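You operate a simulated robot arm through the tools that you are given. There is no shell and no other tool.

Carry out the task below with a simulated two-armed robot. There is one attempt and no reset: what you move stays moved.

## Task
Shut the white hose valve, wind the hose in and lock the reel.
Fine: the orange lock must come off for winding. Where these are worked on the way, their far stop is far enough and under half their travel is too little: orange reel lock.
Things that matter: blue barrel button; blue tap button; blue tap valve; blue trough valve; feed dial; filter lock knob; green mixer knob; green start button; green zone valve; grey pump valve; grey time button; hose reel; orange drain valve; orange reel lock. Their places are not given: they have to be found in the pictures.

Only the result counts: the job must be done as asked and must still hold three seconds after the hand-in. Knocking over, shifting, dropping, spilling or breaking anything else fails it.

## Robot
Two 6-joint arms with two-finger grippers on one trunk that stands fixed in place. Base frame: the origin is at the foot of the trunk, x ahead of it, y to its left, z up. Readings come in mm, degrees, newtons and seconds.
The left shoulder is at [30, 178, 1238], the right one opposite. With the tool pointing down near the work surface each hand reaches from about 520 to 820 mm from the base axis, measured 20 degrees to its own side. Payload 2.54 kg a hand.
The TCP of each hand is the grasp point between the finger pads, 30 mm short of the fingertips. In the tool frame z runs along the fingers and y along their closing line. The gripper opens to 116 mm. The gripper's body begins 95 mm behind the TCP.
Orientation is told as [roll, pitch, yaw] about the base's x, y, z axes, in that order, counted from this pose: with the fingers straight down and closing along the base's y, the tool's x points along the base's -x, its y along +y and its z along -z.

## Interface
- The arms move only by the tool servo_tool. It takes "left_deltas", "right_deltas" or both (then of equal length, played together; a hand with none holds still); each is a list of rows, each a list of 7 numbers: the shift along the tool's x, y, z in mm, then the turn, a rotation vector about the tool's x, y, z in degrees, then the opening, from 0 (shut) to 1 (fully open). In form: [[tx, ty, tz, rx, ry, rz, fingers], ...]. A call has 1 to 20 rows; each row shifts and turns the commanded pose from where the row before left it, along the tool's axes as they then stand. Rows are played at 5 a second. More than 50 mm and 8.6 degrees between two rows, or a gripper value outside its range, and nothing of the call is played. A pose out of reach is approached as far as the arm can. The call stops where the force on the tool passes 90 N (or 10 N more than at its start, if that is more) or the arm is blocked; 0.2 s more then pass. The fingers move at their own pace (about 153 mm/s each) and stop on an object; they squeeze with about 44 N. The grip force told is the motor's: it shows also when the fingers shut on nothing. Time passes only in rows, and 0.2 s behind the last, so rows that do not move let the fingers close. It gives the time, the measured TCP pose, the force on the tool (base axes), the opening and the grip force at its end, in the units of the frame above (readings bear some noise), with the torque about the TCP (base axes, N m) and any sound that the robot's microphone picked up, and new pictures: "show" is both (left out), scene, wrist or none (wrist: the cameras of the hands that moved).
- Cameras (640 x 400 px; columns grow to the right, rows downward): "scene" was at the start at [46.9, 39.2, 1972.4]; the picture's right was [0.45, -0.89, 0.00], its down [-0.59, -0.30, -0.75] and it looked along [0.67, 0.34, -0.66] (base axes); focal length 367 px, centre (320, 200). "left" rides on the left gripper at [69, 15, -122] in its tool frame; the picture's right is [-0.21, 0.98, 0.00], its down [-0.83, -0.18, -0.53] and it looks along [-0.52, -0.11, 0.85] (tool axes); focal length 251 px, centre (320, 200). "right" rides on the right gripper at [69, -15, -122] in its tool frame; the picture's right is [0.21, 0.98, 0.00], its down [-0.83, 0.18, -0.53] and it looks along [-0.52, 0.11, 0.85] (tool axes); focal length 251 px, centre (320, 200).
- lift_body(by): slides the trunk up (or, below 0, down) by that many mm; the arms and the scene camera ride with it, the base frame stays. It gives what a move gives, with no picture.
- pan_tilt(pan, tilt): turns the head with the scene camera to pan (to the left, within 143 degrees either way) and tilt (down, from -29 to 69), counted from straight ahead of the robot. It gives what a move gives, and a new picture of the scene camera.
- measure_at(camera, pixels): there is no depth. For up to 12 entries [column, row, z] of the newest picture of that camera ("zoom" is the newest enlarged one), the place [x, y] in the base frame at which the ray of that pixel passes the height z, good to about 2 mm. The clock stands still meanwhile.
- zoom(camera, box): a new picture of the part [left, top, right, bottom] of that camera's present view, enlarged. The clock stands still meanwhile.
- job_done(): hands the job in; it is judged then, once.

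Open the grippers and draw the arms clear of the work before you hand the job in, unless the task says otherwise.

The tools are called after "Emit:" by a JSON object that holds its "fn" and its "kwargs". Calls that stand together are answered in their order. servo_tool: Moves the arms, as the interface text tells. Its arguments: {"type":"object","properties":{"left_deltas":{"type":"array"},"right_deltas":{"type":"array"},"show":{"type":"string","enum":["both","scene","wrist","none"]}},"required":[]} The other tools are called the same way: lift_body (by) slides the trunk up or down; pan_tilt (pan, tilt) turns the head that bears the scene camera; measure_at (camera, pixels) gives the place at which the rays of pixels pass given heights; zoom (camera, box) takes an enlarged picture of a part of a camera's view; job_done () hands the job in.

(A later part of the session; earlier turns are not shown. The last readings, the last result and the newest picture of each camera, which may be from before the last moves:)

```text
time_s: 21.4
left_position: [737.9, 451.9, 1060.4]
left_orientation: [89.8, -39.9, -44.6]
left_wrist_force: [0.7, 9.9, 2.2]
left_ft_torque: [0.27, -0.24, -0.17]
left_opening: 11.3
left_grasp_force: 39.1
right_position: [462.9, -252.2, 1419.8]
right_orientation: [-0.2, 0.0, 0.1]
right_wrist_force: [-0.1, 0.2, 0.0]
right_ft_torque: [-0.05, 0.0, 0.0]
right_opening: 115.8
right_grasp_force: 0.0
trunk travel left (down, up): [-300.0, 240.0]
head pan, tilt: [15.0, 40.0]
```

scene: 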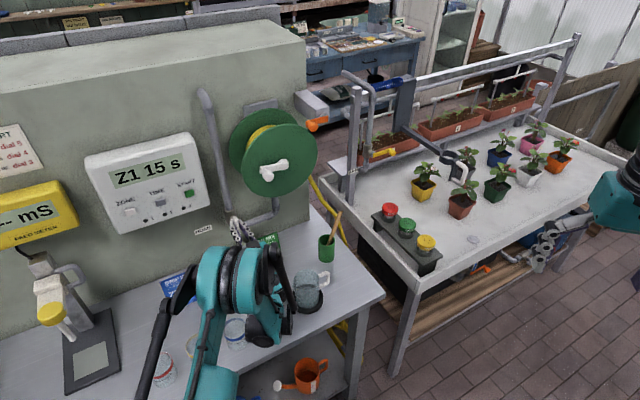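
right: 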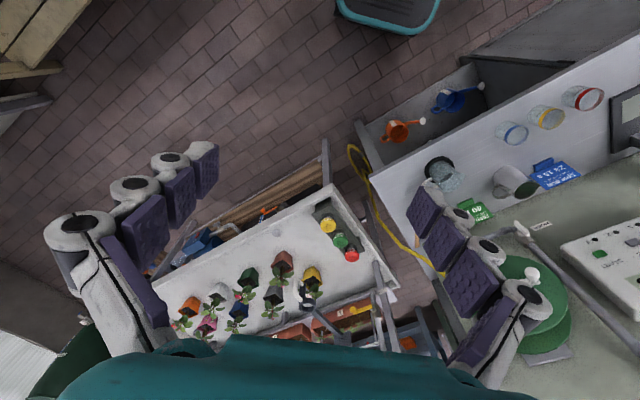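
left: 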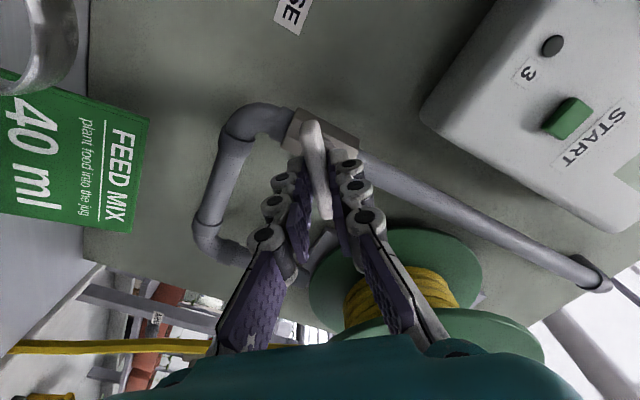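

50° done, still free. I continue the remaining 40° plus a touch to find the stop.

Emit:
{"fn": "servo_tool", "kwargs": {"left_deltas": [[0, 0, 0, 0, 0, 7, 0], [0, 0, 0, 0, 0, 7, 0], [0, 0, 0, 0, 0, 7, 0], [0, 0, 0, 0, 0, 7, 0], [0, 0, 0, 0, 0, 7, 0], [0, 0, 0, 0, 0, 5, 0]]}}

```text
time_s: 22.8
left_position: [736.8, 453.3, 1059.3]
left_orientation: [93.3, -2.3, -46.0]
left_wrist_force: [-28.4, -37.3, -42.4]
left_ft_torque: [-1.38, 1.34, 0.79]
left_opening: 12.2
left_grasp_force: 39.0
left hand out of reach, approached as far as the arm can: row 6
right_position: [463.6, -257.0, 1417.8]
right_orientation: [0.1, 0.0, 0.0]
right_wrist_force: [-0.3, -0.5, 0.1]
right_ft_torque: [-0.02, 0.01, 0.0]
right_opening: 116.3
right_grasp_force: 0.0
trunk travel left (down, up): [-300.0, 240.0]
head pan, tilt: [15.0, 40.0]
```

scene: 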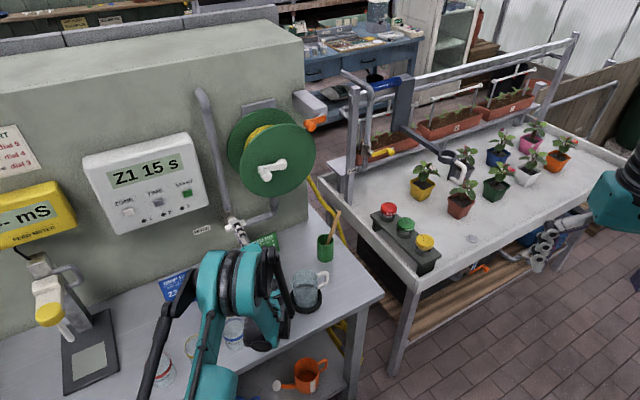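
left: 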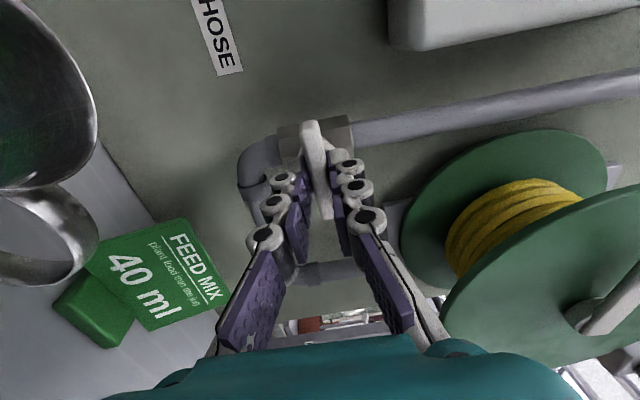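

The hand has turned ≈88° and now presses with ~60 N near its reach limit. I open the fingers and back straight off to inspect the bar.

Emit:
{"fn": "servo_tool", "kwargs": {"left_deltas": [[0, 0, 0, 0, 0, -2, 0.4], [0, 0, 0, 0, 0, 0, 0.4], [0, 0, -20, 0, 0, 0, 0.4], [0, 0, -20, 0, 0, 0, 0.4]]}}

Emit:
{"fn": "zoom", "kwargs": {"camera": "scene", "box": [190, 190, 290, 260]}}

Emit:
{"fn": "zoom", "kwargs": {"camera": "left", "box": [230, 80, 430, 220]}}

```text
time_s: 23.8
left_position: [709.2, 432.2, 1059.6]
left_orientation: [93.5, -4.2, -45.5]
left_wrist_force: [0.0, -0.4, -0.4]
left_ft_torque: [-0.04, -0.04, 0.01]
left_opening: 46.2
left_grasp_force: 0.1
right_position: [464.1, -253.6, 1419.1]
right_orientation: [0.0, -0.1, 0.0]
right_wrist_force: [0.5, 0.8, 0.3]
right_ft_torque: [0.03, 0.0, -0.02]
right_opening: 115.6
right_grasp_force: 0.0
trunk travel left (down, up): [-300.0, 240.0]
head pan, tilt: [15.0, 40.0]
```

scene: 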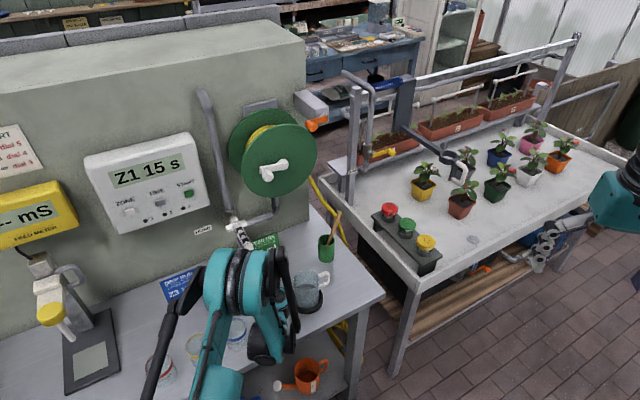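
left: 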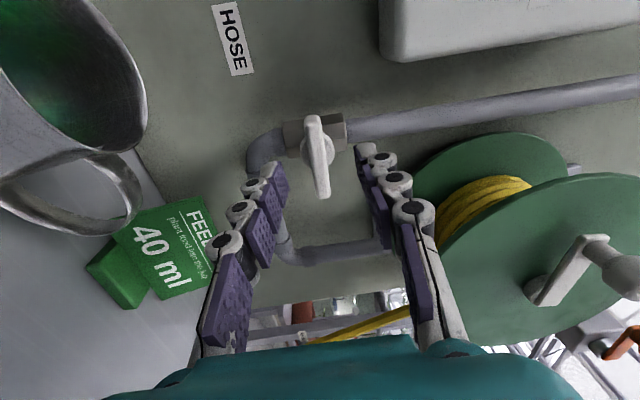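

```text
5.71 times, centred on (240, 225) of scene
```

zoom: 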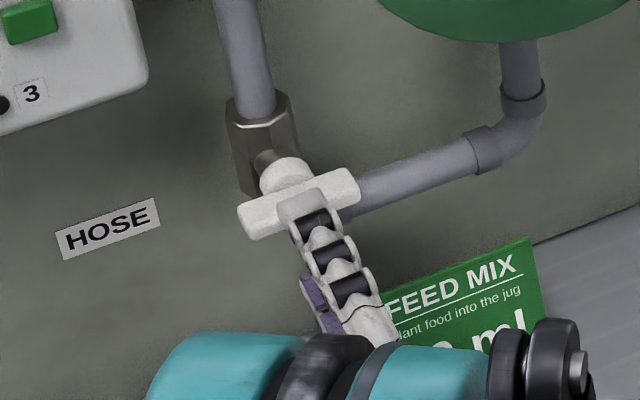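

```text
2.86 times, centred on (330, 150) of left
```

zoom: 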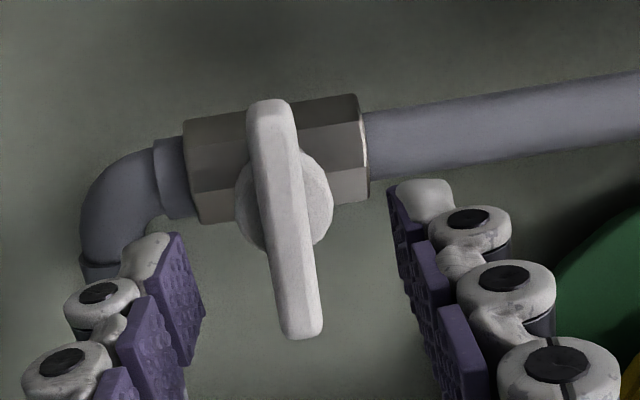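

The bar is almost square to the pipe (~87°). To seat it on its stop, I'll press its right end down with closed fingers from above: first close, go up 32 mm and right 26 mm.

Emit:
{"fn": "servo_tool", "kwargs": {"left_deltas": [[0, 16, 0, 0, 0, 0, 0], [-13, 16, 0, 0, 0, 0, 0], [-13, 0, 0, 0, 0, 0, 0], [0, 0, 0, 0, 0, 0, 0]], "show": "both"}}

```text
time_s: 24.8
left_position: [722.9, 411.3, 1092.6]
left_orientation: [93.4, -4.3, -45.5]
left_wrist_force: [0.3, -0.1, 0.2]
left_ft_torque: [0.01, 0.0, 0.02]
left_opening: 0.0
left_grasp_force: 28.5
right_position: [464.0, -254.2, 1418.9]
right_orientation: [0.1, 0.0, -0.1]
right_wrist_force: [0.3, 0.4, -0.9]
right_ft_torque: [0.0, -0.01, 0.01]
right_opening: 116.0
right_grasp_force: 0.0
trunk travel left (down, up): [-300.0, 240.0]
head pan, tilt: [15.0, 40.0]
```

scene: 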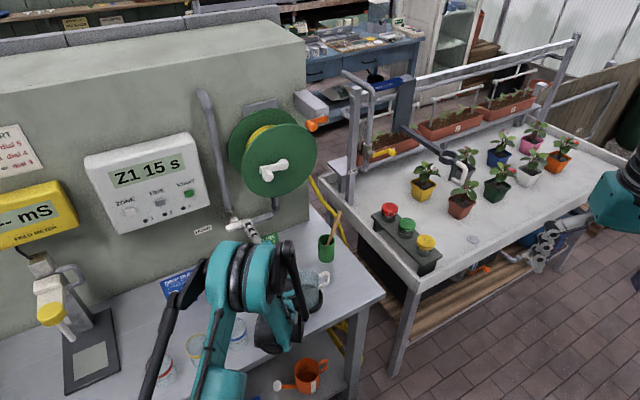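
left: 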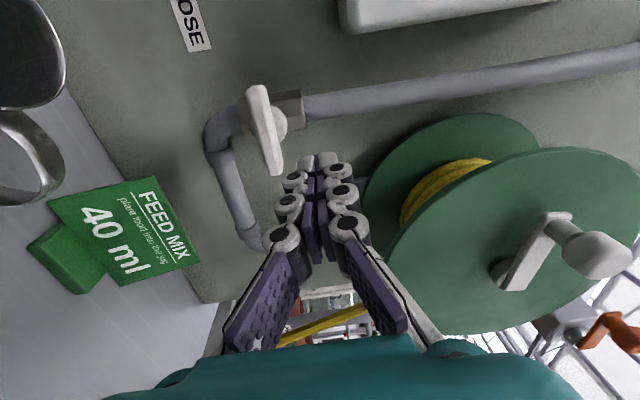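

Fingers are above the bar's right end. I advance 36 mm, then press down gently in small steps.

Emit:
{"fn": "servo_tool", "kwargs": {"left_deltas": [[0, -1, 18, 0, 0, 0, 0], [0, -1, 18, 0, 0, 0, 0], [0, -4, 0, 0, 0, 0, 0], [0, -3, 0, 0, 0, 0, 0], [0, -2, 0, 0, 0, 0, 0]], "show": "both"}}

```text
time_s: 26.0
left_position: [748.4, 438.8, 1082.9]
left_orientation: [93.4, -4.2, -45.6]
left_wrist_force: [-0.9, 0.3, -0.5]
left_ft_torque: [0.01, -0.02, -0.02]
left_opening: 0.0
left_grasp_force: 28.9
right_position: [464.0, -252.4, 1420.0]
right_orientation: [0.0, 0.1, 0.0]
right_wrist_force: [-0.3, -0.2, 0.2]
right_ft_torque: [-0.02, -0.03, -0.03]
right_opening: 116.0
right_grasp_force: 0.1
trunk travel left (down, up): [-300.0, 240.0]
head pan, tilt: [15.0, 40.0]
```

scene: 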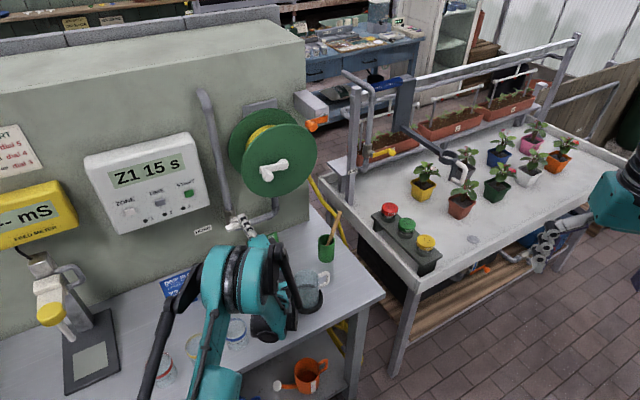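
left: 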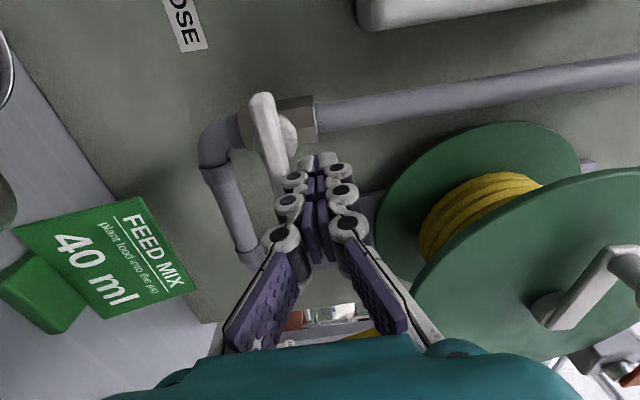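

Almost touching. I press down in 2 mm steps while watching the force.

Emit:
{"fn": "servo_tool", "kwargs": {"left_deltas": [[0, -2, 0, 0, 0, 0, 0], [0, -2, 0, 0, 0, 0, 0], [0, -2, 0, 0, 0, 0, 0]], "show": "wrist"}}

```text
time_s: 26.8
left_position: [749.1, 436.6, 1079.8]
left_orientation: [93.6, -4.2, -45.5]
left_wrist_force: [1.0, 2.6, 17.0]
left_ft_torque: [0.23, -0.2, 0.02]
left_opening: 0.0
left_grasp_force: 28.5
right_position: [461.7, -254.3, 1419.9]
right_orientation: [0.1, -0.2, 0.0]
right_wrist_force: [0.1, 0.0, 1.6]
right_ft_torque: [-0.01, 0.01, 0.03]
right_opening: 116.1
right_grasp_force: 0.1
trunk travel left (down, up): [-300.0, 240.0]
head pan, tilt: [15.0, 40.0]
```

left: 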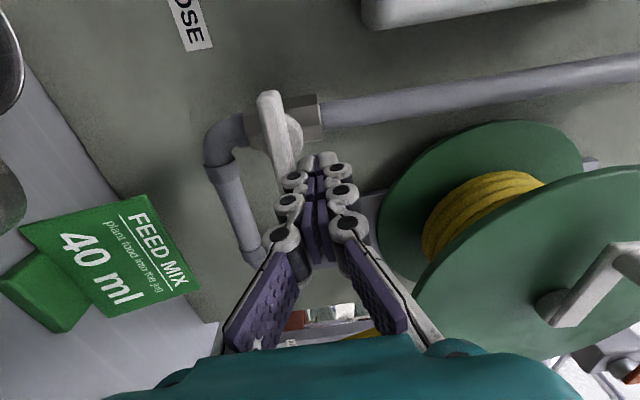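

Contact with 17 N. I press a bit more to seat it or see whether it gives.

Emit:
{"fn": "servo_tool", "kwargs": {"left_deltas": [[0, -2, 0, 0, 0, 0, 0], [0, -2, 0, 0, 0, 0, 0], [0, -2, 0, 0, 0, 0, 0], [0, 0, 0, 0, 0, 0, 0]], "show": "wrist"}}

```text
time_s: 27.8
left_position: [745.7, 436.3, 1078.3]
left_orientation: [93.9, -4.0, -45.7]
left_wrist_force: [17.0, 11.3, 69.4]
left_ft_torque: [0.86, -1.0, -0.06]
left_opening: 0.0
left_grasp_force: 29.4
right_position: [458.0, -255.6, 1421.7]
right_orientation: [0.2, -0.2, -0.1]
right_wrist_force: [0.4, 0.3, 0.6]
right_ft_torque: [0.01, -0.01, -0.01]
right_opening: 116.2
right_grasp_force: 0.0
trunk travel left (down, up): [-300.0, 240.0]
head pan, tilt: [15.0, 40.0]
```

left: 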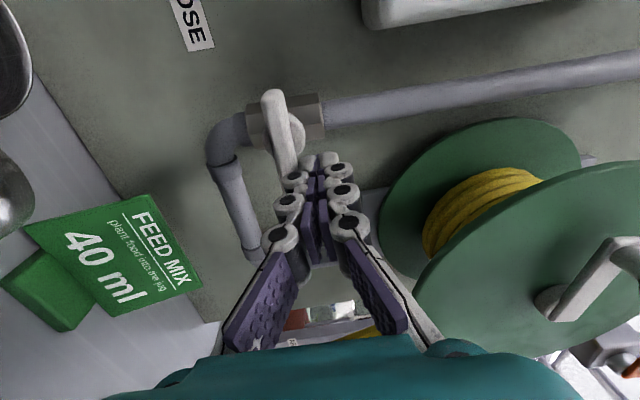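

The bar now resists at 69 N: it's on its stop. I lift off, back away, and look at the valve.

Emit:
{"fn": "servo_tool", "kwargs": {"left_deltas": [[0, 8, 0, 0, 0, 0, 0], [0, 4, -5, 0, 0, 0, 0], [0, 0, -20, 0, 0, 0, 0], [0, 0, -20, 0, 0, 0, 0], [0, 0, 0, 0, 0, -8, 0.3], [0, 0, 0, 0, 0, -8, 0.3], [0, 0, 0, 0, 0, -8, 0.3], [0, 0, 0, 0, 0, -8, 0.3], [0, 0, 0, 0, 0, -8, 0.3], [0, 0, 0, 0, 0, -8, 0.3]]}}

Emit:
{"fn": "zoom", "kwargs": {"camera": "scene", "box": [190, 190, 290, 260]}}

```text
time_s: 30.0
left_position: [716.2, 405.6, 1081.0]
left_orientation: [95.5, -52.3, -49.8]
left_wrist_force: [0.0, -0.6, 0.4]
left_ft_torque: [0.05, -0.02, -0.01]
left_opening: 34.6
left_grasp_force: 0.1
right_position: [464.6, -254.9, 1418.8]
right_orientation: [0.0, -0.1, 0.1]
right_wrist_force: [-0.2, -0.3, -0.1]
right_ft_torque: [-0.01, -0.02, -0.02]
right_opening: 115.8
right_grasp_force: 0.0
trunk travel left (down, up): [-300.0, 240.0]
head pan, tilt: [15.0, 40.0]
```

scene: 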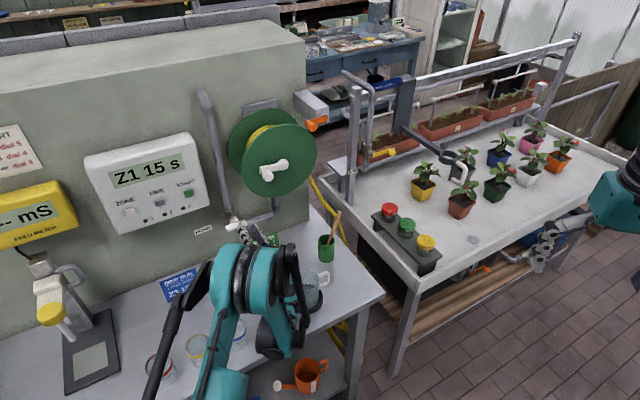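
left: 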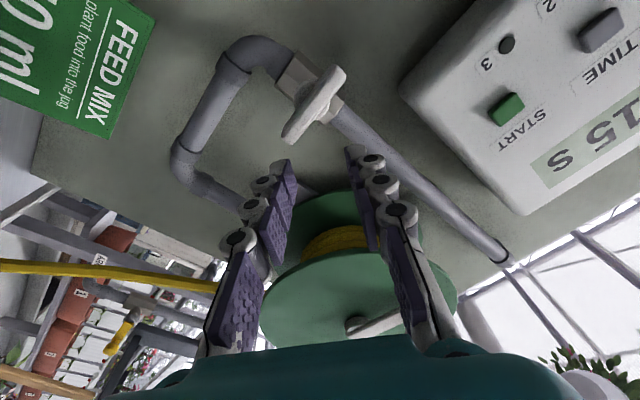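

```text
5.71 times, centred on (240, 225) of scene
```

zoom: 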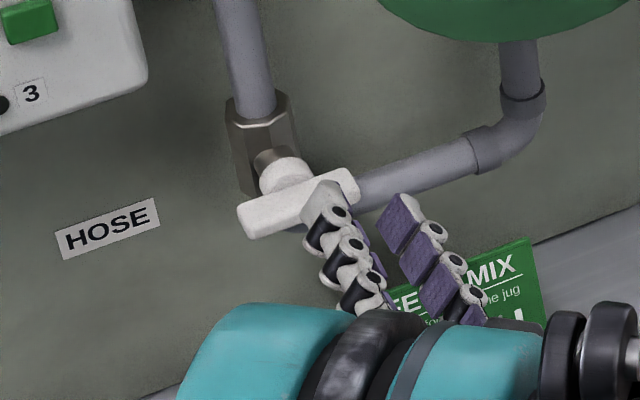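

The valve bar is square across its pipe. Now the lock: I back off, level and un-roll the hand.

Emit:
{"fn": "servo_tool", "kwargs": {"left_deltas": [[0, 0, -10, 2.1, 2.7, 0, 0.3], [0, 0, -15, 0, 0, -7.5, 0.3], [0, 0, -15, 0, 0, -7.5, 0.3], [0, 0, -15, 0, 0, -7.5, 0.3], [0, 0, -10, 0, 0, -7.5, 0.3], [0, 0, 0, 0, 0, -7.7, 0.3], [0, -30, 0, 0, 0, 0, 0.3], [-20, -40, 0, 0, 0, 0, 0.3], [-30, -35, 0, 0, 0, 0, 0.3], [-30, -30, 0, 0, 0, 0, 0.3], [-40, -25, 0, 0, 0, 0, 0.3], [-40, -20, 0, 0, 0, 0, 0.3], [-40, 0, 0, 0, 0, 0, 0.3]]}}

```text
time_s: 32.8
left_position: [819.1, 233.0, 1294.7]
left_orientation: [-120.3, -90.1, 164.8]
left_wrist_force: [0.0, 1.0, -0.3]
left_ft_torque: [-0.02, 0.0, 0.01]
left_opening: 34.9
left_grasp_force: 0.0
left hand out of reach, approached as far as the arm can: row 3, 4, 5
right_position: [461.8, -253.5, 1421.0]
right_orientation: [0.0, 0.0, -0.1]
right_wrist_force: [0.3, 0.3, -0.3]
right_ft_torque: [-0.03, -0.03, -0.01]
right_opening: 115.8
right_grasp_force: 0.1
trunk travel left (down, up): [-300.0, 240.0]
head pan, tilt: [15.0, 40.0]
```

scene: 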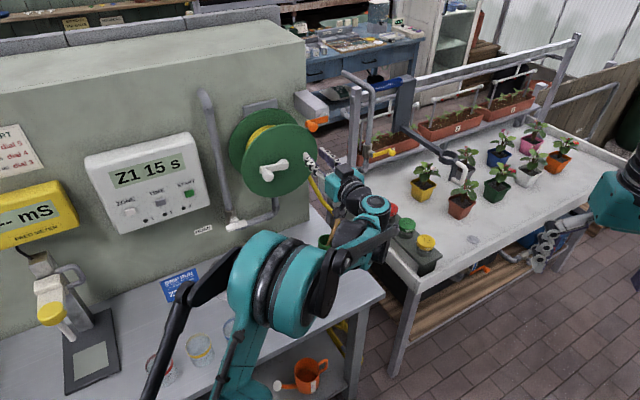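
left: 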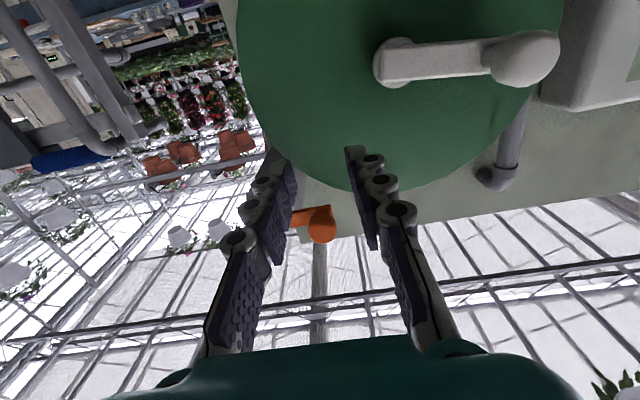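

The orange knob shows at left-image (320,222). I zoom in both cameras and triangulate.

Emit:
{"fn": "zoom", "kwargs": {"camera": "left", "box": [240, 150, 400, 250]}}

Emit:
{"fn": "zoom", "kwargs": {"camera": "scene", "box": [270, 80, 350, 140]}}

```text
4.00 times, centred on (320, 200) of left
```

zoom: 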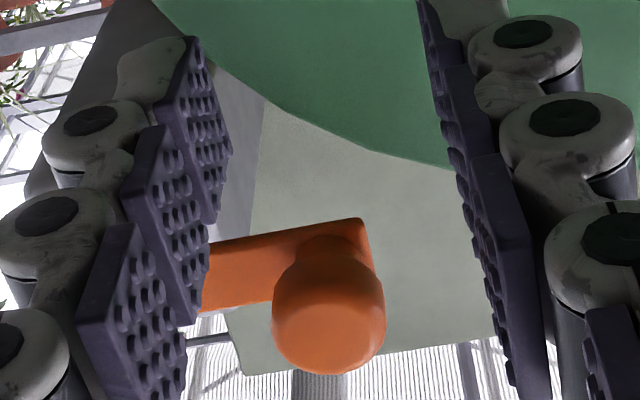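

```text
6.67 times, centred on (310, 110) of scene
```

zoom: 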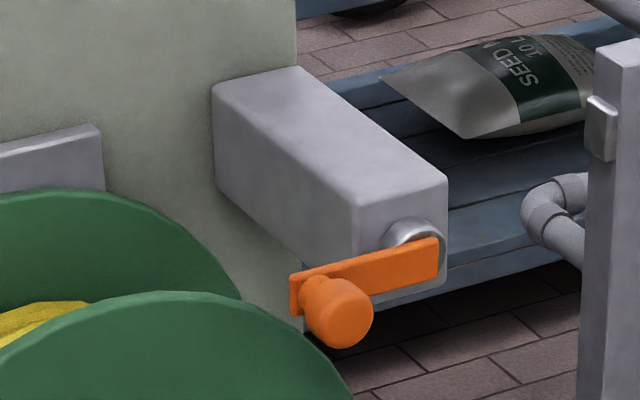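

Emit:
{"fn": "measure_at", "kwargs": {"camera": "left", "pixels": [[322.5, 229.5, 1330], [322.5, 229.5, 1360], [289.5, 214, 1340], [289.5, 214, 1370]]}}

Emit:
{"fn": "measure_at", "kwargs": {"camera": "scene", "pixels": [[313, 127.2, 1330], [313, 127.2, 1360], [324.2, 116.7, 1330], [324.2, 116.7, 1360], [327.5, 118.8, 1330], [327.5, 118.8, 1360]]}}

```text
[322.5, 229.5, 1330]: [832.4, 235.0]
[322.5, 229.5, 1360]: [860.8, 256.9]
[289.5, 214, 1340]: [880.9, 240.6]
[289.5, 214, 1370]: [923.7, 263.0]
```

```text
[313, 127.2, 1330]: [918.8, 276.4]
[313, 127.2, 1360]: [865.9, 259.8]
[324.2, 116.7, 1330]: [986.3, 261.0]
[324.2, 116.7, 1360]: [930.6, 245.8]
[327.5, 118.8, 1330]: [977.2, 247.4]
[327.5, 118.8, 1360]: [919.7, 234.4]
```

Knob centre ≈(863,258,1362): r≈427, d≈793; lever pivot ≈ r 478 to its right. I raise the hand to the knob's height with fingers at 58 mm, then advance so the tips straddle it.

Emit:
{"fn": "servo_tool", "kwargs": {"left_deltas": [[-34, -6, -4, 0, 0, 0, 0.5], [-33, -7, 0, 0, 0, 0, 0.5], [0, 0, 18, 0, 0, 0, 0.5], [0, 0, 15, 0, 0, 0, 0.5], [0, 0, 0, 0, 0, 0, 0.5]]}}

Emit:
{"fn": "zoom", "kwargs": {"camera": "left", "box": [240, 130, 400, 230]}}

Emit:
{"fn": "zoom", "kwargs": {"camera": "scene", "box": [270, 80, 350, 140]}}

```text
time_s: 34.0
left_position: [850.7, 243.9, 1359.1]
left_orientation: [95.2, -90.2, -50.6]
left_wrist_force: [-0.1, -0.1, 0.5]
left_ft_torque: [0.01, 0.0, 0.01]
left_opening: 57.9
left_grasp_force: 0.1
right_position: [463.8, -254.1, 1418.7]
right_orientation: [0.0, 0.0, 0.0]
right_wrist_force: [0.1, 0.7, -0.4]
right_ft_torque: [0.0, 0.0, 0.0]
right_opening: 115.9
right_grasp_force: 0.0
trunk travel left (down, up): [-300.0, 240.0]
head pan, tilt: [15.0, 40.0]
```

scene: 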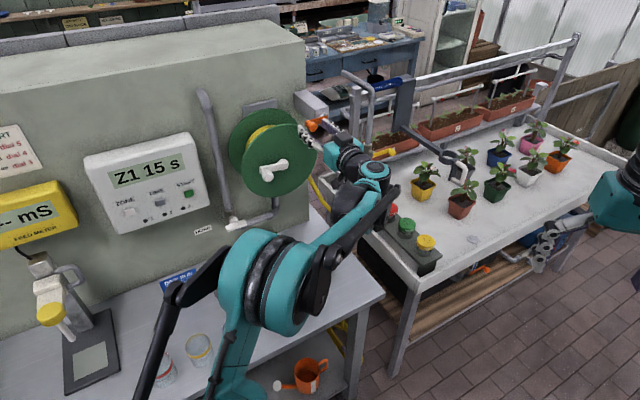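
left: 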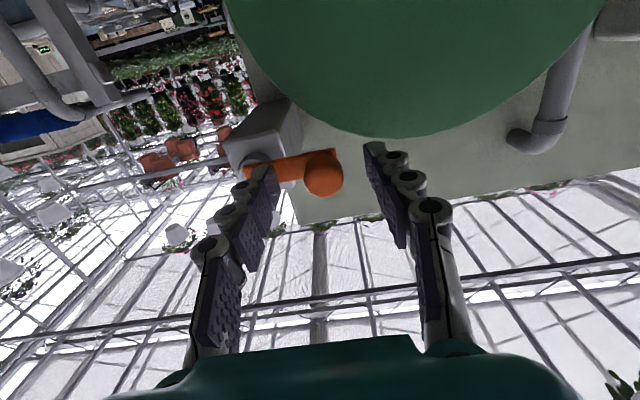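

```text
4.00 times, centred on (320, 180) of left
```

zoom: 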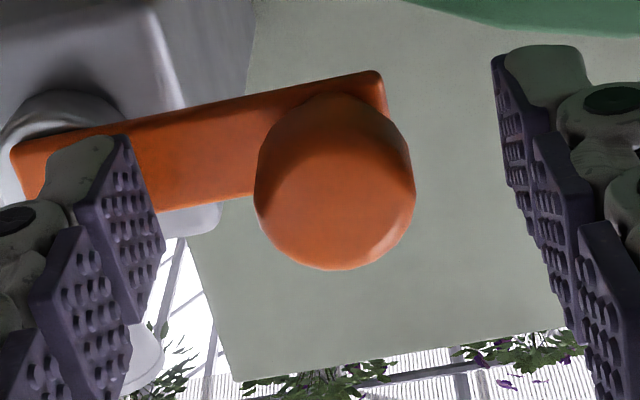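

```text
6.67 times, centred on (310, 110) of scene
```

zoom: 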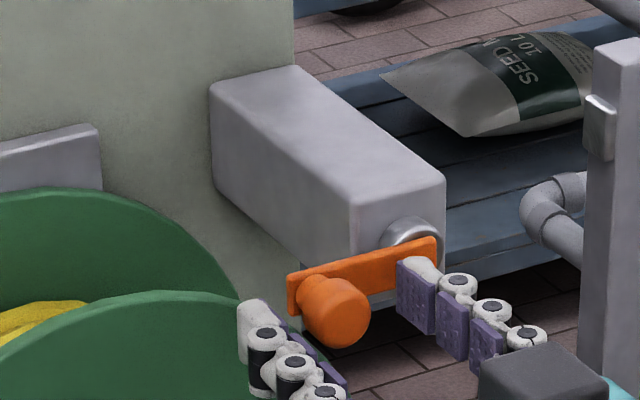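

Fingers straddle the orange knob with no contact. I close on it.

Emit:
{"fn": "servo_tool", "kwargs": {"left_deltas": [[0, 1, 0, 0, 0, 0, 0], [0, 0, 0, 0, 0, 0, 0], [0, 0, 0, 0, 0, 0, 0]], "show": "wrist"}}

```text
time_s: 34.8
left_position: [850.0, 245.8, 1360.0]
left_orientation: [5.6, -90.1, 39.1]
left_wrist_force: [-2.6, 2.0, -3.1]
left_ft_torque: [-0.01, 0.25, 0.05]
left_opening: 23.8
left_grasp_force: 45.1
right_position: [463.7, -252.8, 1419.7]
right_orientation: [0.0, 0.0, 0.0]
right_wrist_force: [0.3, 0.1, -0.5]
right_ft_torque: [-0.03, -0.03, 0.06]
right_opening: 115.9
right_grasp_force: 0.0
trunk travel left (down, up): [-300.0, 240.0]
head pan, tilt: [15.0, 40.0]
```

left: 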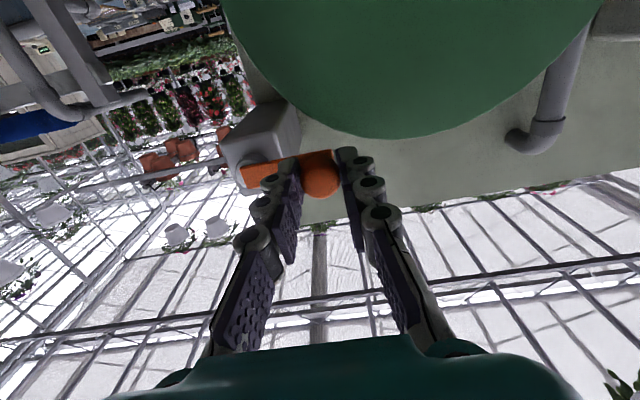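

Knob held (23.8 mm). I test lifting it a few millimetres upward, watching force.

Emit:
{"fn": "servo_tool", "kwargs": {"left_deltas": [[-3, 0, 0, 0, 0, 0, 0], [-3, 0, 0, 0, 0, 0, 0], [-3, 0, 0, 0, 0, 0, 0]], "show": "wrist"}}

```text
time_s: 35.6
left_position: [851.1, 246.2, 1367.0]
left_orientation: [3.9, -89.9, 40.8]
left_wrist_force: [-0.6, 3.2, -6.5]
left_ft_torque: [-0.36, 0.76, 0.03]
left_opening: 23.4
left_grasp_force: 44.8
right_position: [464.4, -253.3, 1419.4]
right_orientation: [0.0, 0.0, 0.0]
right_wrist_force: [0.0, -0.1, 0.2]
right_ft_torque: [-0.03, 0.0, 0.0]
right_opening: 116.0
right_grasp_force: 0.0
trunk travel left (down, up): [-300.0, 240.0]
head pan, tilt: [15.0, 40.0]
```

left: 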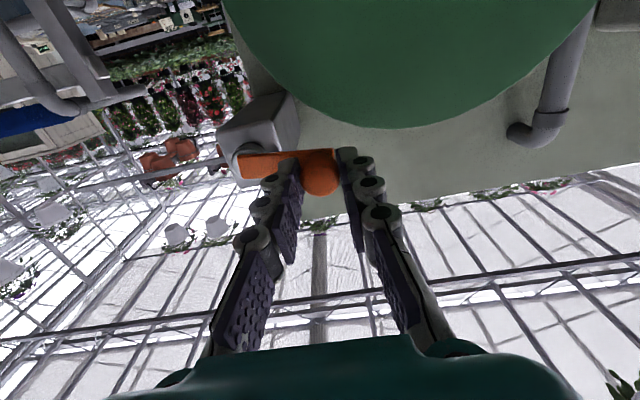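

It moves up with only 6 N. I follow the arc about the pivot (radius ≈50) upward in steps.

Emit:
{"fn": "servo_tool", "kwargs": {"left_deltas": [[-10, -2.5, 0, 0, 0, 0, 0], [-9.4, -4.6, 0, 0, 0, 0, 0], [-8.2, -6.4, 0, 0, 0, 0, 0]], "show": "both"}}

Emit:
{"fn": "zoom", "kwargs": {"camera": "scene", "box": [270, 80, 350, 140]}}

```text
time_s: 36.4
left_position: [857.5, 238.7, 1396.9]
left_orientation: [-139.4, -89.9, -175.7]
left_wrist_force: [-9.7, 10.8, 0.9]
left_ft_torque: [0.18, 0.45, 0.34]
left_opening: 23.6
left_grasp_force: 44.9
right_position: [462.3, -251.3, 1420.4]
right_orientation: [-0.2, -0.1, 0.0]
right_wrist_force: [1.7, 0.2, 0.2]
right_ft_torque: [-0.01, 0.0, 0.0]
right_opening: 116.0
right_grasp_force: 0.1
trunk travel left (down, up): [-300.0, 240.0]
head pan, tilt: [15.0, 40.0]
```

scene: 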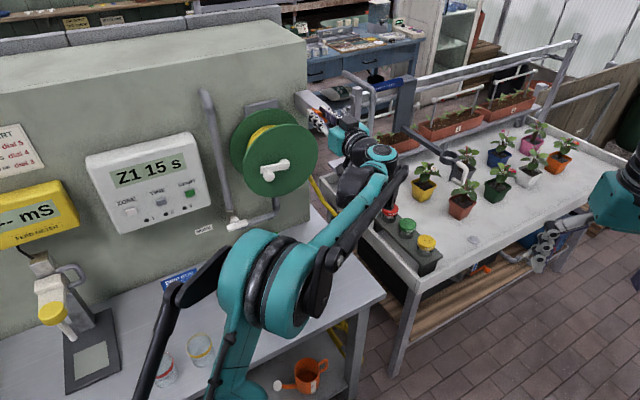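
left: 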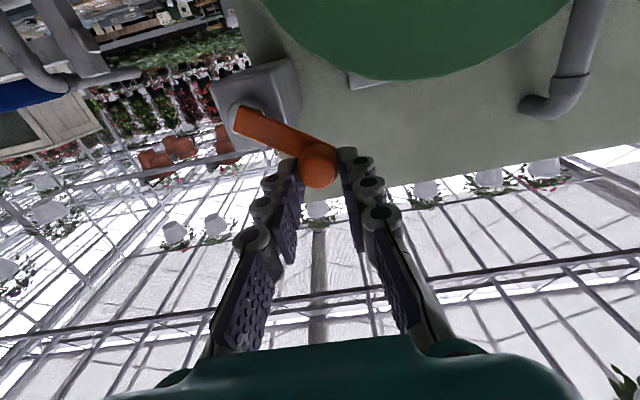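

```text
6.67 times, centred on (310, 110) of scene
```

zoom: 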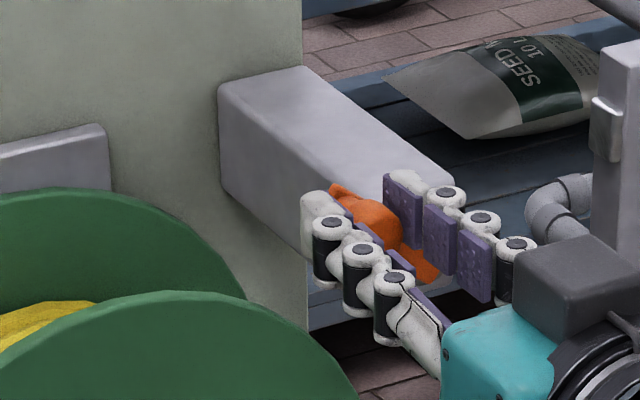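

The lever is turning upward fine. I continue along the arc to the far stop.

Emit:
{"fn": "servo_tool", "kwargs": {"left_deltas": [[-9, -2.5, 0, 0, 0, 0, 0], [-6.5, -8, 0, 0, 0, 0, 0], [-4.5, -9.5, 0, 0, 0, 0, 0]], "show": "both"}}

Emit:
{"fn": "zoom", "kwargs": {"camera": "scene", "box": [270, 80, 350, 140]}}

```text
time_s: 37.2
left_position: [870.9, 224.8, 1418.2]
left_orientation: [-148.4, -89.9, -166.8]
left_wrist_force: [-6.5, 14.0, 8.6]
left_ft_torque: [0.63, 0.21, 0.44]
left_opening: 23.4
left_grasp_force: 45.1
right_position: [461.2, -251.9, 1419.0]
right_orientation: [-0.1, -0.2, 0.0]
right_wrist_force: [0.0, -0.4, 0.1]
right_ft_torque: [-0.01, 0.03, -0.01]
right_opening: 116.1
right_grasp_force: 0.1
trunk travel left (down, up): [-300.0, 240.0]
head pan, tilt: [15.0, 40.0]
```

scene: 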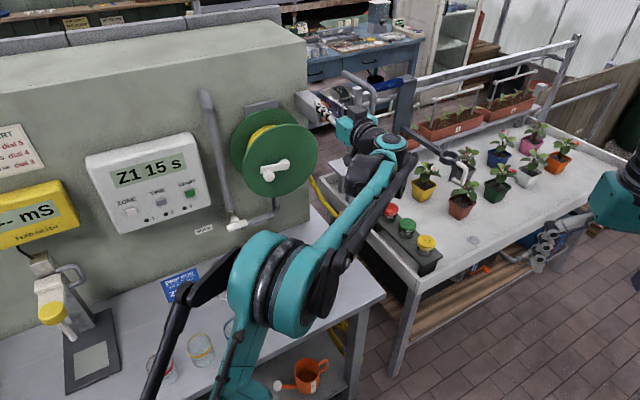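
left: 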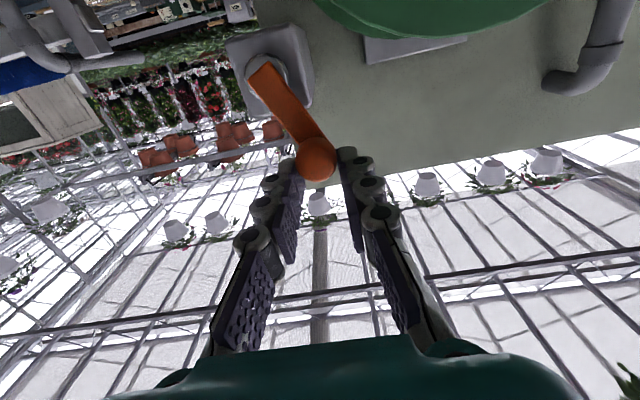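

```text
6.67 times, centred on (310, 110) of scene
```

zoom: 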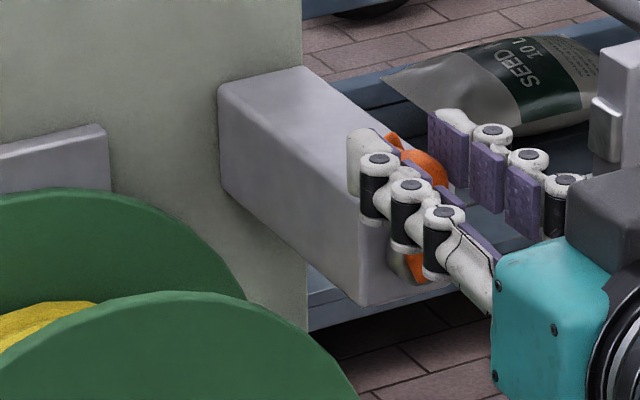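

About 65° now. I keep on to the far stop.

Emit:
{"fn": "servo_tool", "kwargs": {"left_deltas": [[-3.5, -9, 0, 0, 0, 0, 0], [-1.5, -9, 0, 0, 0, 0, 0], [0, -9, 0, 0, 0, 0, 0]], "show": "both"}}

Emit:
{"fn": "zoom", "kwargs": {"camera": "scene", "box": [270, 80, 350, 140]}}

```text
time_s: 38.0
left_position: [886.2, 207.7, 1424.7]
left_orientation: [-109.8, -89.7, 154.8]
left_wrist_force: [-18.8, 22.4, 17.8]
left_ft_torque: [1.26, -0.51, 0.46]
left_opening: 23.2
left_grasp_force: 45.2
right_position: [457.5, -249.7, 1422.7]
right_orientation: [-0.3, -0.3, 0.1]
right_wrist_force: [0.2, -0.2, -0.4]
right_ft_torque: [-0.02, -0.01, 0.0]
right_opening: 116.0
right_grasp_force: 0.0
trunk travel left (down, up): [-300.0, 240.0]
head pan, tilt: [15.0, 40.0]
```

scene: 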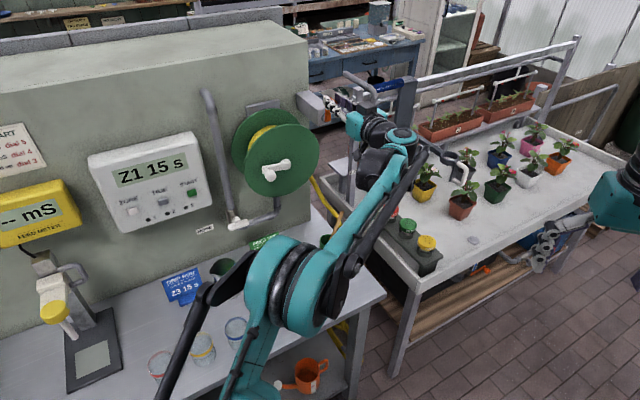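
left: 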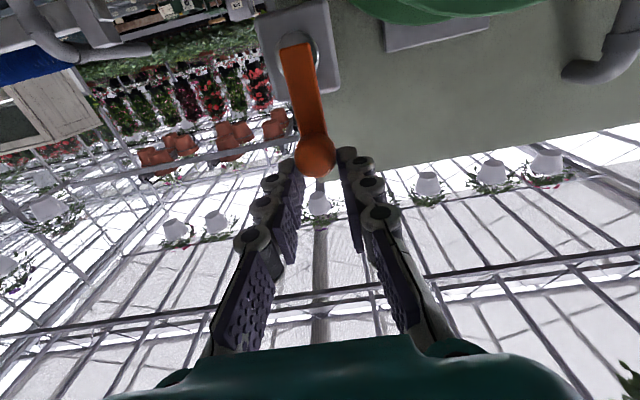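

```text
6.67 times, centred on (310, 110) of scene
```

zoom: 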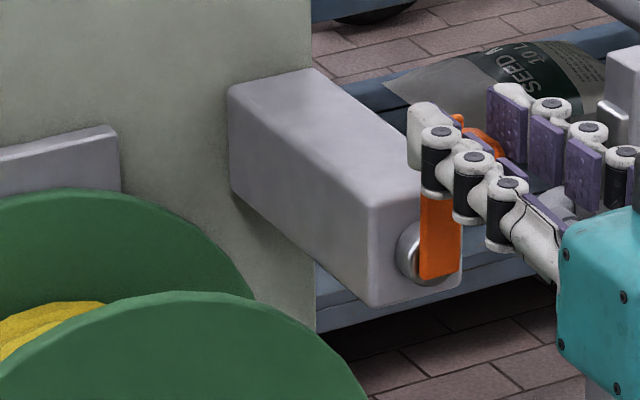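

The lever is about vertical, with rising resistance. I nudge a little more to see if this is the stop.

Emit:
{"fn": "servo_tool", "kwargs": {"left_deltas": [[0, -5, 0, 0, 0, 0, 0], [0.5, -4, 0, 0, 0, 0, 0], [0, 0, 0, 0, 0, 0, 0]], "show": "wrist"}}

```text
time_s: 38.8
left_position: [886.5, 208.1, 1423.5]
left_orientation: [-89.6, -89.5, 135.4]
left_wrist_force: [-55.3, 32.0, -6.3]
left_ft_torque: [0.55, 0.43, 1.55]
left_opening: 22.9
left_grasp_force: 44.7
right_position: [453.8, -248.7, 1424.0]
right_orientation: [-0.3, -0.4, 0.0]
right_wrist_force: [0.6, -0.5, -0.2]
right_ft_torque: [-0.02, 0.0, -0.03]
right_opening: 115.6
right_grasp_force: 0.0
trunk travel left (down, up): [-300.0, 240.0]
head pan, tilt: [15.0, 40.0]
```

left: 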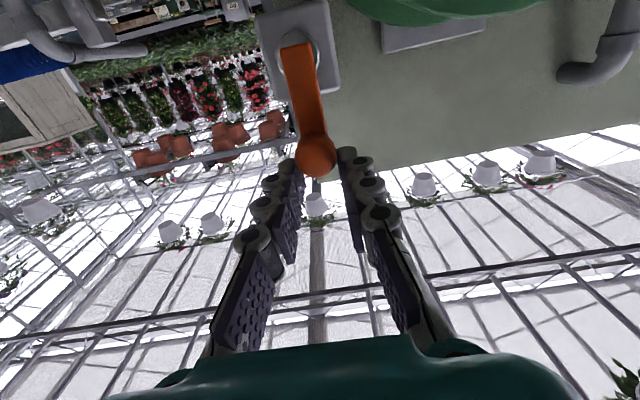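

No more movement at ~60 N: far stop reached. I relax, open and back off, then check the lever stays.

Emit:
{"fn": "servo_tool", "kwargs": {"left_deltas": [[0, 7, 0, 0, 0, 0, 0], [0, 2, 0, 0, 0, 0, 0.5], [0, 0, 0, 0, 0, 0, 0.5], [0, 0, -20, 0, 0, 0, 0.5], [0, 0, -25, 0, 0, 0, 0.5], [0, 0, -25, 0, 0, 0, 0.5]]}}

Emit:
{"fn": "zoom", "kwargs": {"camera": "scene", "box": [220, 80, 380, 220]}}

```text
time_s: 40.2
left_position: [842.6, 151.3, 1420.3]
left_orientation: [145.6, -90.0, -101.0]
left_wrist_force: [0.2, 0.2, 0.0]
left_ft_torque: [0.0, 0.0, -0.03]
left_opening: 58.3
left_grasp_force: 0.1
right_position: [462.6, -254.3, 1419.1]
right_orientation: [0.0, 0.1, -0.1]
right_wrist_force: [-0.6, 0.4, 1.2]
right_ft_torque: [-0.01, -0.01, -0.02]
right_opening: 116.0
right_grasp_force: 0.0
trunk travel left (down, up): [-300.0, 240.0]
head pan, tilt: [15.0, 40.0]
```

scene: 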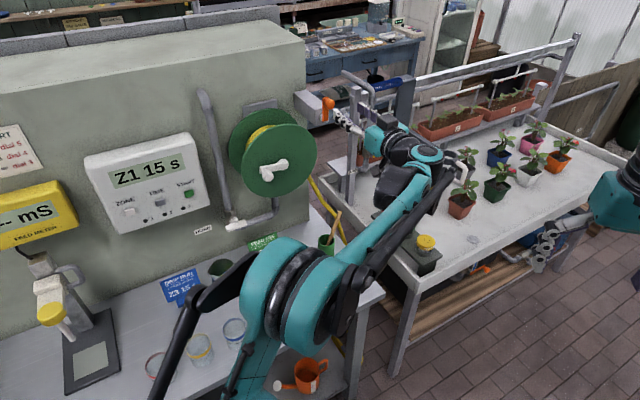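
left: 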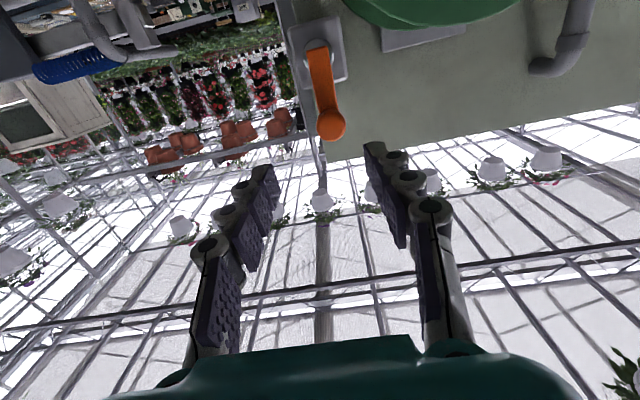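

```text
2.86 times, centred on (300, 150) of scene
```

zoom: 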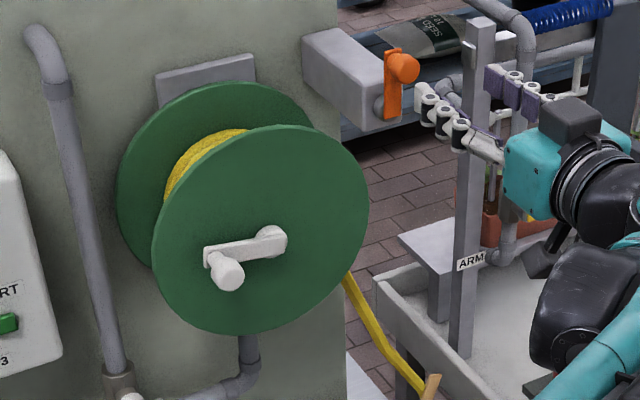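

The lever stands upright and stays. Now the crank: I move the hand left and down in front of the crank knob, staying about 60 mm off.

Emit:
{"fn": "servo_tool", "kwargs": {"left_deltas": [[25, 35, 0, 0, 0, 0, 0.5], [25, 35, 0, 0, 0, 0, 0.5], [25, 35, 0, 0, 0, 0, 0.5], [30, 35, 0, 0, 0, 0, 0.5], [30, 35, 0, 0, 0, 0, 0.5], [35, 22, 0, 0, 0, 0, 0.5]]}}

Emit:
{"fn": "zoom", "kwargs": {"camera": "left", "box": [200, 100, 440, 250]}}

Emit:
{"fn": "zoom", "kwargs": {"camera": "scene", "box": [220, 140, 320, 200]}}

```text
time_s: 41.6
left_position: [705.1, 295.3, 1250.9]
left_orientation: [45.5, -90.0, -1.0]
left_wrist_force: [0.2, -0.8, -0.4]
left_ft_torque: [0.02, 0.01, 0.02]
left_opening: 57.9
left_grasp_force: 0.0
right_position: [463.9, -254.1, 1420.2]
right_orientation: [0.0, 0.1, 0.0]
right_wrist_force: [-0.6, 0.1, 0.2]
right_ft_torque: [0.0, 0.0, -0.04]
right_opening: 116.1
right_grasp_force: 0.0
trunk travel left (down, up): [-300.0, 240.0]
head pan, tilt: [15.0, 40.0]
```

scene: 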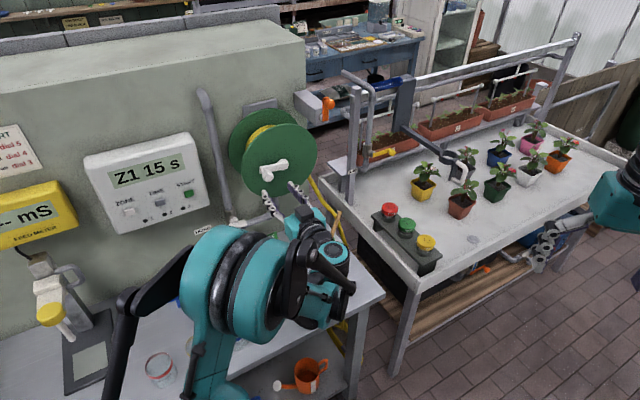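
left: 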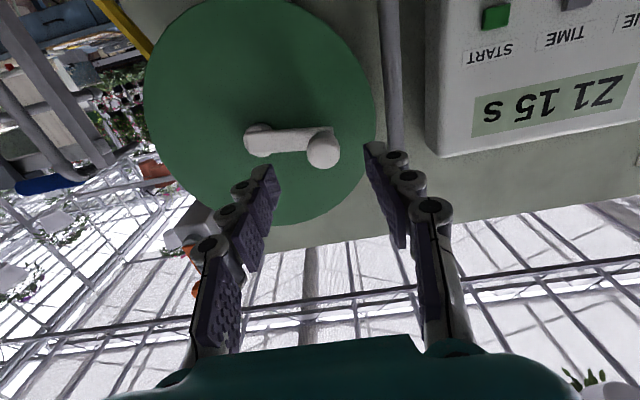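

```text
2.67 times, centred on (320, 175) of left
```

zoom: 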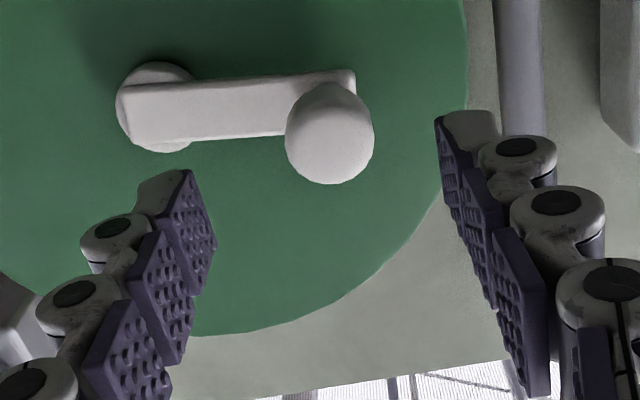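

```text
6.40 times, centred on (270, 170) of scene
```

zoom: 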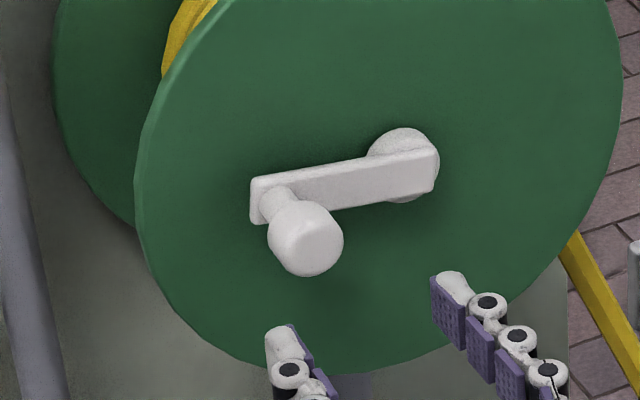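

Emit:
{"fn": "measure_at", "kwargs": {"camera": "left", "pixels": [[323.7, 149.9, 1240], [323.7, 149.9, 1270], [259.3, 140.2, 1240], [259.3, 140.2, 1270]]}}

Emit:
{"fn": "measure_at", "kwargs": {"camera": "scene", "pixels": [[268.1, 176.25, 1240], [268.1, 176.25, 1270], [283, 164.5, 1240], [283, 164.5, 1270], [289, 168, 1250], [289, 168, 1280]]}}

```text
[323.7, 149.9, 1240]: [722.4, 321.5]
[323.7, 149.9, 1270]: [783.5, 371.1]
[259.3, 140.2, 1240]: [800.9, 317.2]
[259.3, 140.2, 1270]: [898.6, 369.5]
```

```text
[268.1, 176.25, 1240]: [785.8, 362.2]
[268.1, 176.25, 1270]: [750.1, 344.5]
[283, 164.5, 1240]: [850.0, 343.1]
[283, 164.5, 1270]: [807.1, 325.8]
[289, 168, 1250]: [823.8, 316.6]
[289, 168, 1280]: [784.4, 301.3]
```

Crank knob ≈(762,352,1260): r≈290, d≈788; hub ≈ r 351, z 1251, radius ≈61. I advance to straddle the knob and close.

Emit:
{"fn": "servo_tool", "kwargs": {"left_deltas": [[-8.5, 0, 15, 0, 0, 0, 0.5], [0, 0, 20, 0, 0, 0, 0.5], [0, 0, 15, 0, 0, 0, 0.5], [0, 0, 10, 0, 0, 0, 0.5], [0, 0, 0, 0, 0, 0, 0], [0, 0, 0, 0, 0, 0, 0], [0, 0, 0, 0, 0, 0, 0]]}}

```text
time_s: 43.2
left_position: [744.9, 338.1, 1258.4]
left_orientation: [-39.2, -90.0, 83.9]
left_wrist_force: [-4.4, 5.4, -1.4]
left_ft_torque: [-0.01, 0.27, 0.04]
left_opening: 26.9
left_grasp_force: 45.7
right_position: [462.8, -252.6, 1419.8]
right_orientation: [0.0, -0.1, 0.0]
right_wrist_force: [0.3, 0.1, 0.0]
right_ft_torque: [0.01, 0.02, 0.03]
right_opening: 115.9
right_grasp_force: 0.0
trunk travel left (down, up): [-300.0, 240.0]
head pan, tilt: [15.0, 40.0]
```

scene: 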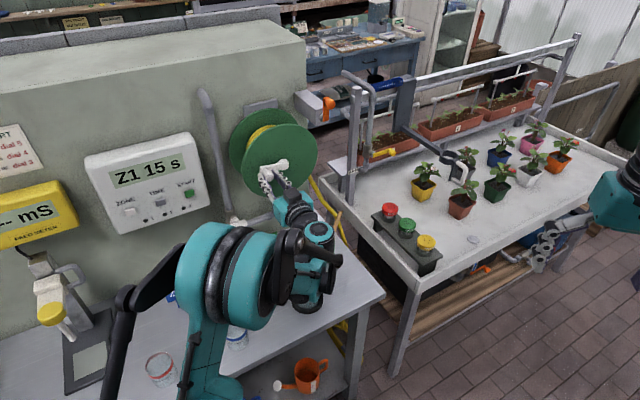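
left: 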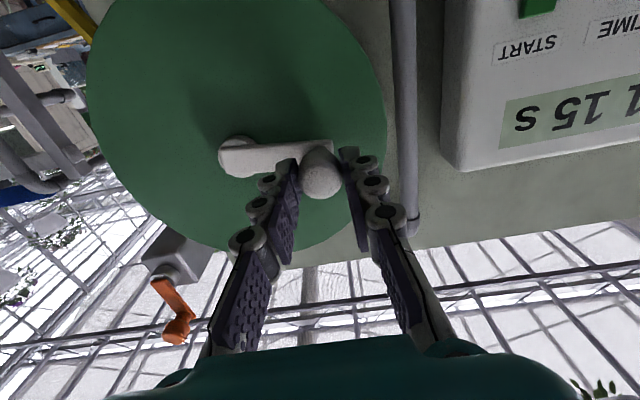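

Gripped (26.9 mm). I test the winding direction: moving the knob down (counter-clockwise) a little.

Emit:
{"fn": "servo_tool", "kwargs": {"left_deltas": [[4, 0, 0, 0, 0, 0, 0], [4, 0, 0, 0, 0, 0, 0], [4, 0, 0, 0, 0, 0, 0]], "show": "wrist"}}

```text
time_s: 44.0
left_position: [745.8, 338.0, 1247.1]
left_orientation: [-76.8, -89.8, 121.5]
left_wrist_force: [-2.2, 12.4, 7.5]
left_ft_torque: [0.19, -0.79, 0.25]
left_opening: 26.9
left_grasp_force: 44.8
right_position: [463.0, -252.3, 1419.3]
right_orientation: [-0.1, 0.1, -0.1]
right_wrist_force: [0.0, -0.8, 0.2]
right_ft_torque: [0.01, 0.06, 0.0]
right_opening: 115.8
right_grasp_force: 0.0
trunk travel left (down, up): [-300.0, 240.0]
head pan, tilt: [15.0, 40.0]
```

left: 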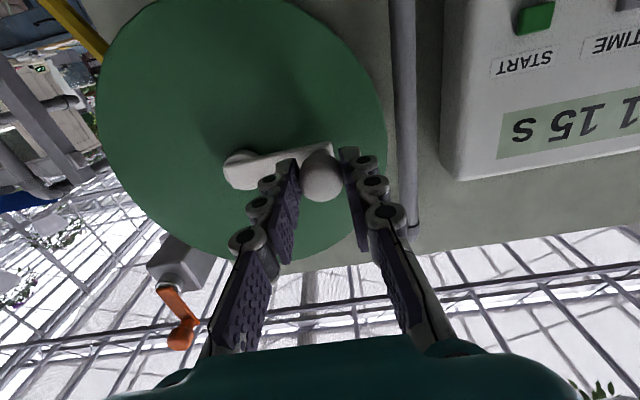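

The crank moves with ~7 N. I carry on along the arc through the bottom, in two checks.

Emit:
{"fn": "servo_tool", "kwargs": {"left_deltas": [[13, -2.5, 0, 0, 0, 0, 0], [12, -4.9, 0, 0, 0, 0, 0], [10.8, -7.2, 0, 0, 0, 0, 0], [9, -9.3, 0, 0, 0, 0, 0]], "show": "wrist"}}

```text
time_s: 45.0
left_position: [752.0, 330.7, 1208.2]
left_orientation: [-137.6, -89.5, -176.5]
left_wrist_force: [-38.8, 39.7, 33.1]
left_ft_torque: [0.44, -0.83, 1.5]
left_opening: 27.4
left_grasp_force: 44.4
right_position: [453.3, -248.6, 1424.6]
right_orientation: [-0.2, -0.4, 0.0]
right_wrist_force: [0.3, -0.4, 0.3]
right_ft_torque: [0.01, 0.03, 0.03]
right_opening: 116.0
right_grasp_force: 0.1
trunk travel left (down, up): [-300.0, 240.0]
head pan, tilt: [15.0, 40.0]
```

left: 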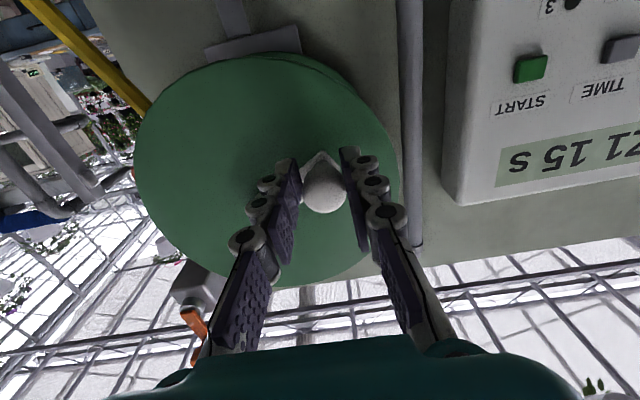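

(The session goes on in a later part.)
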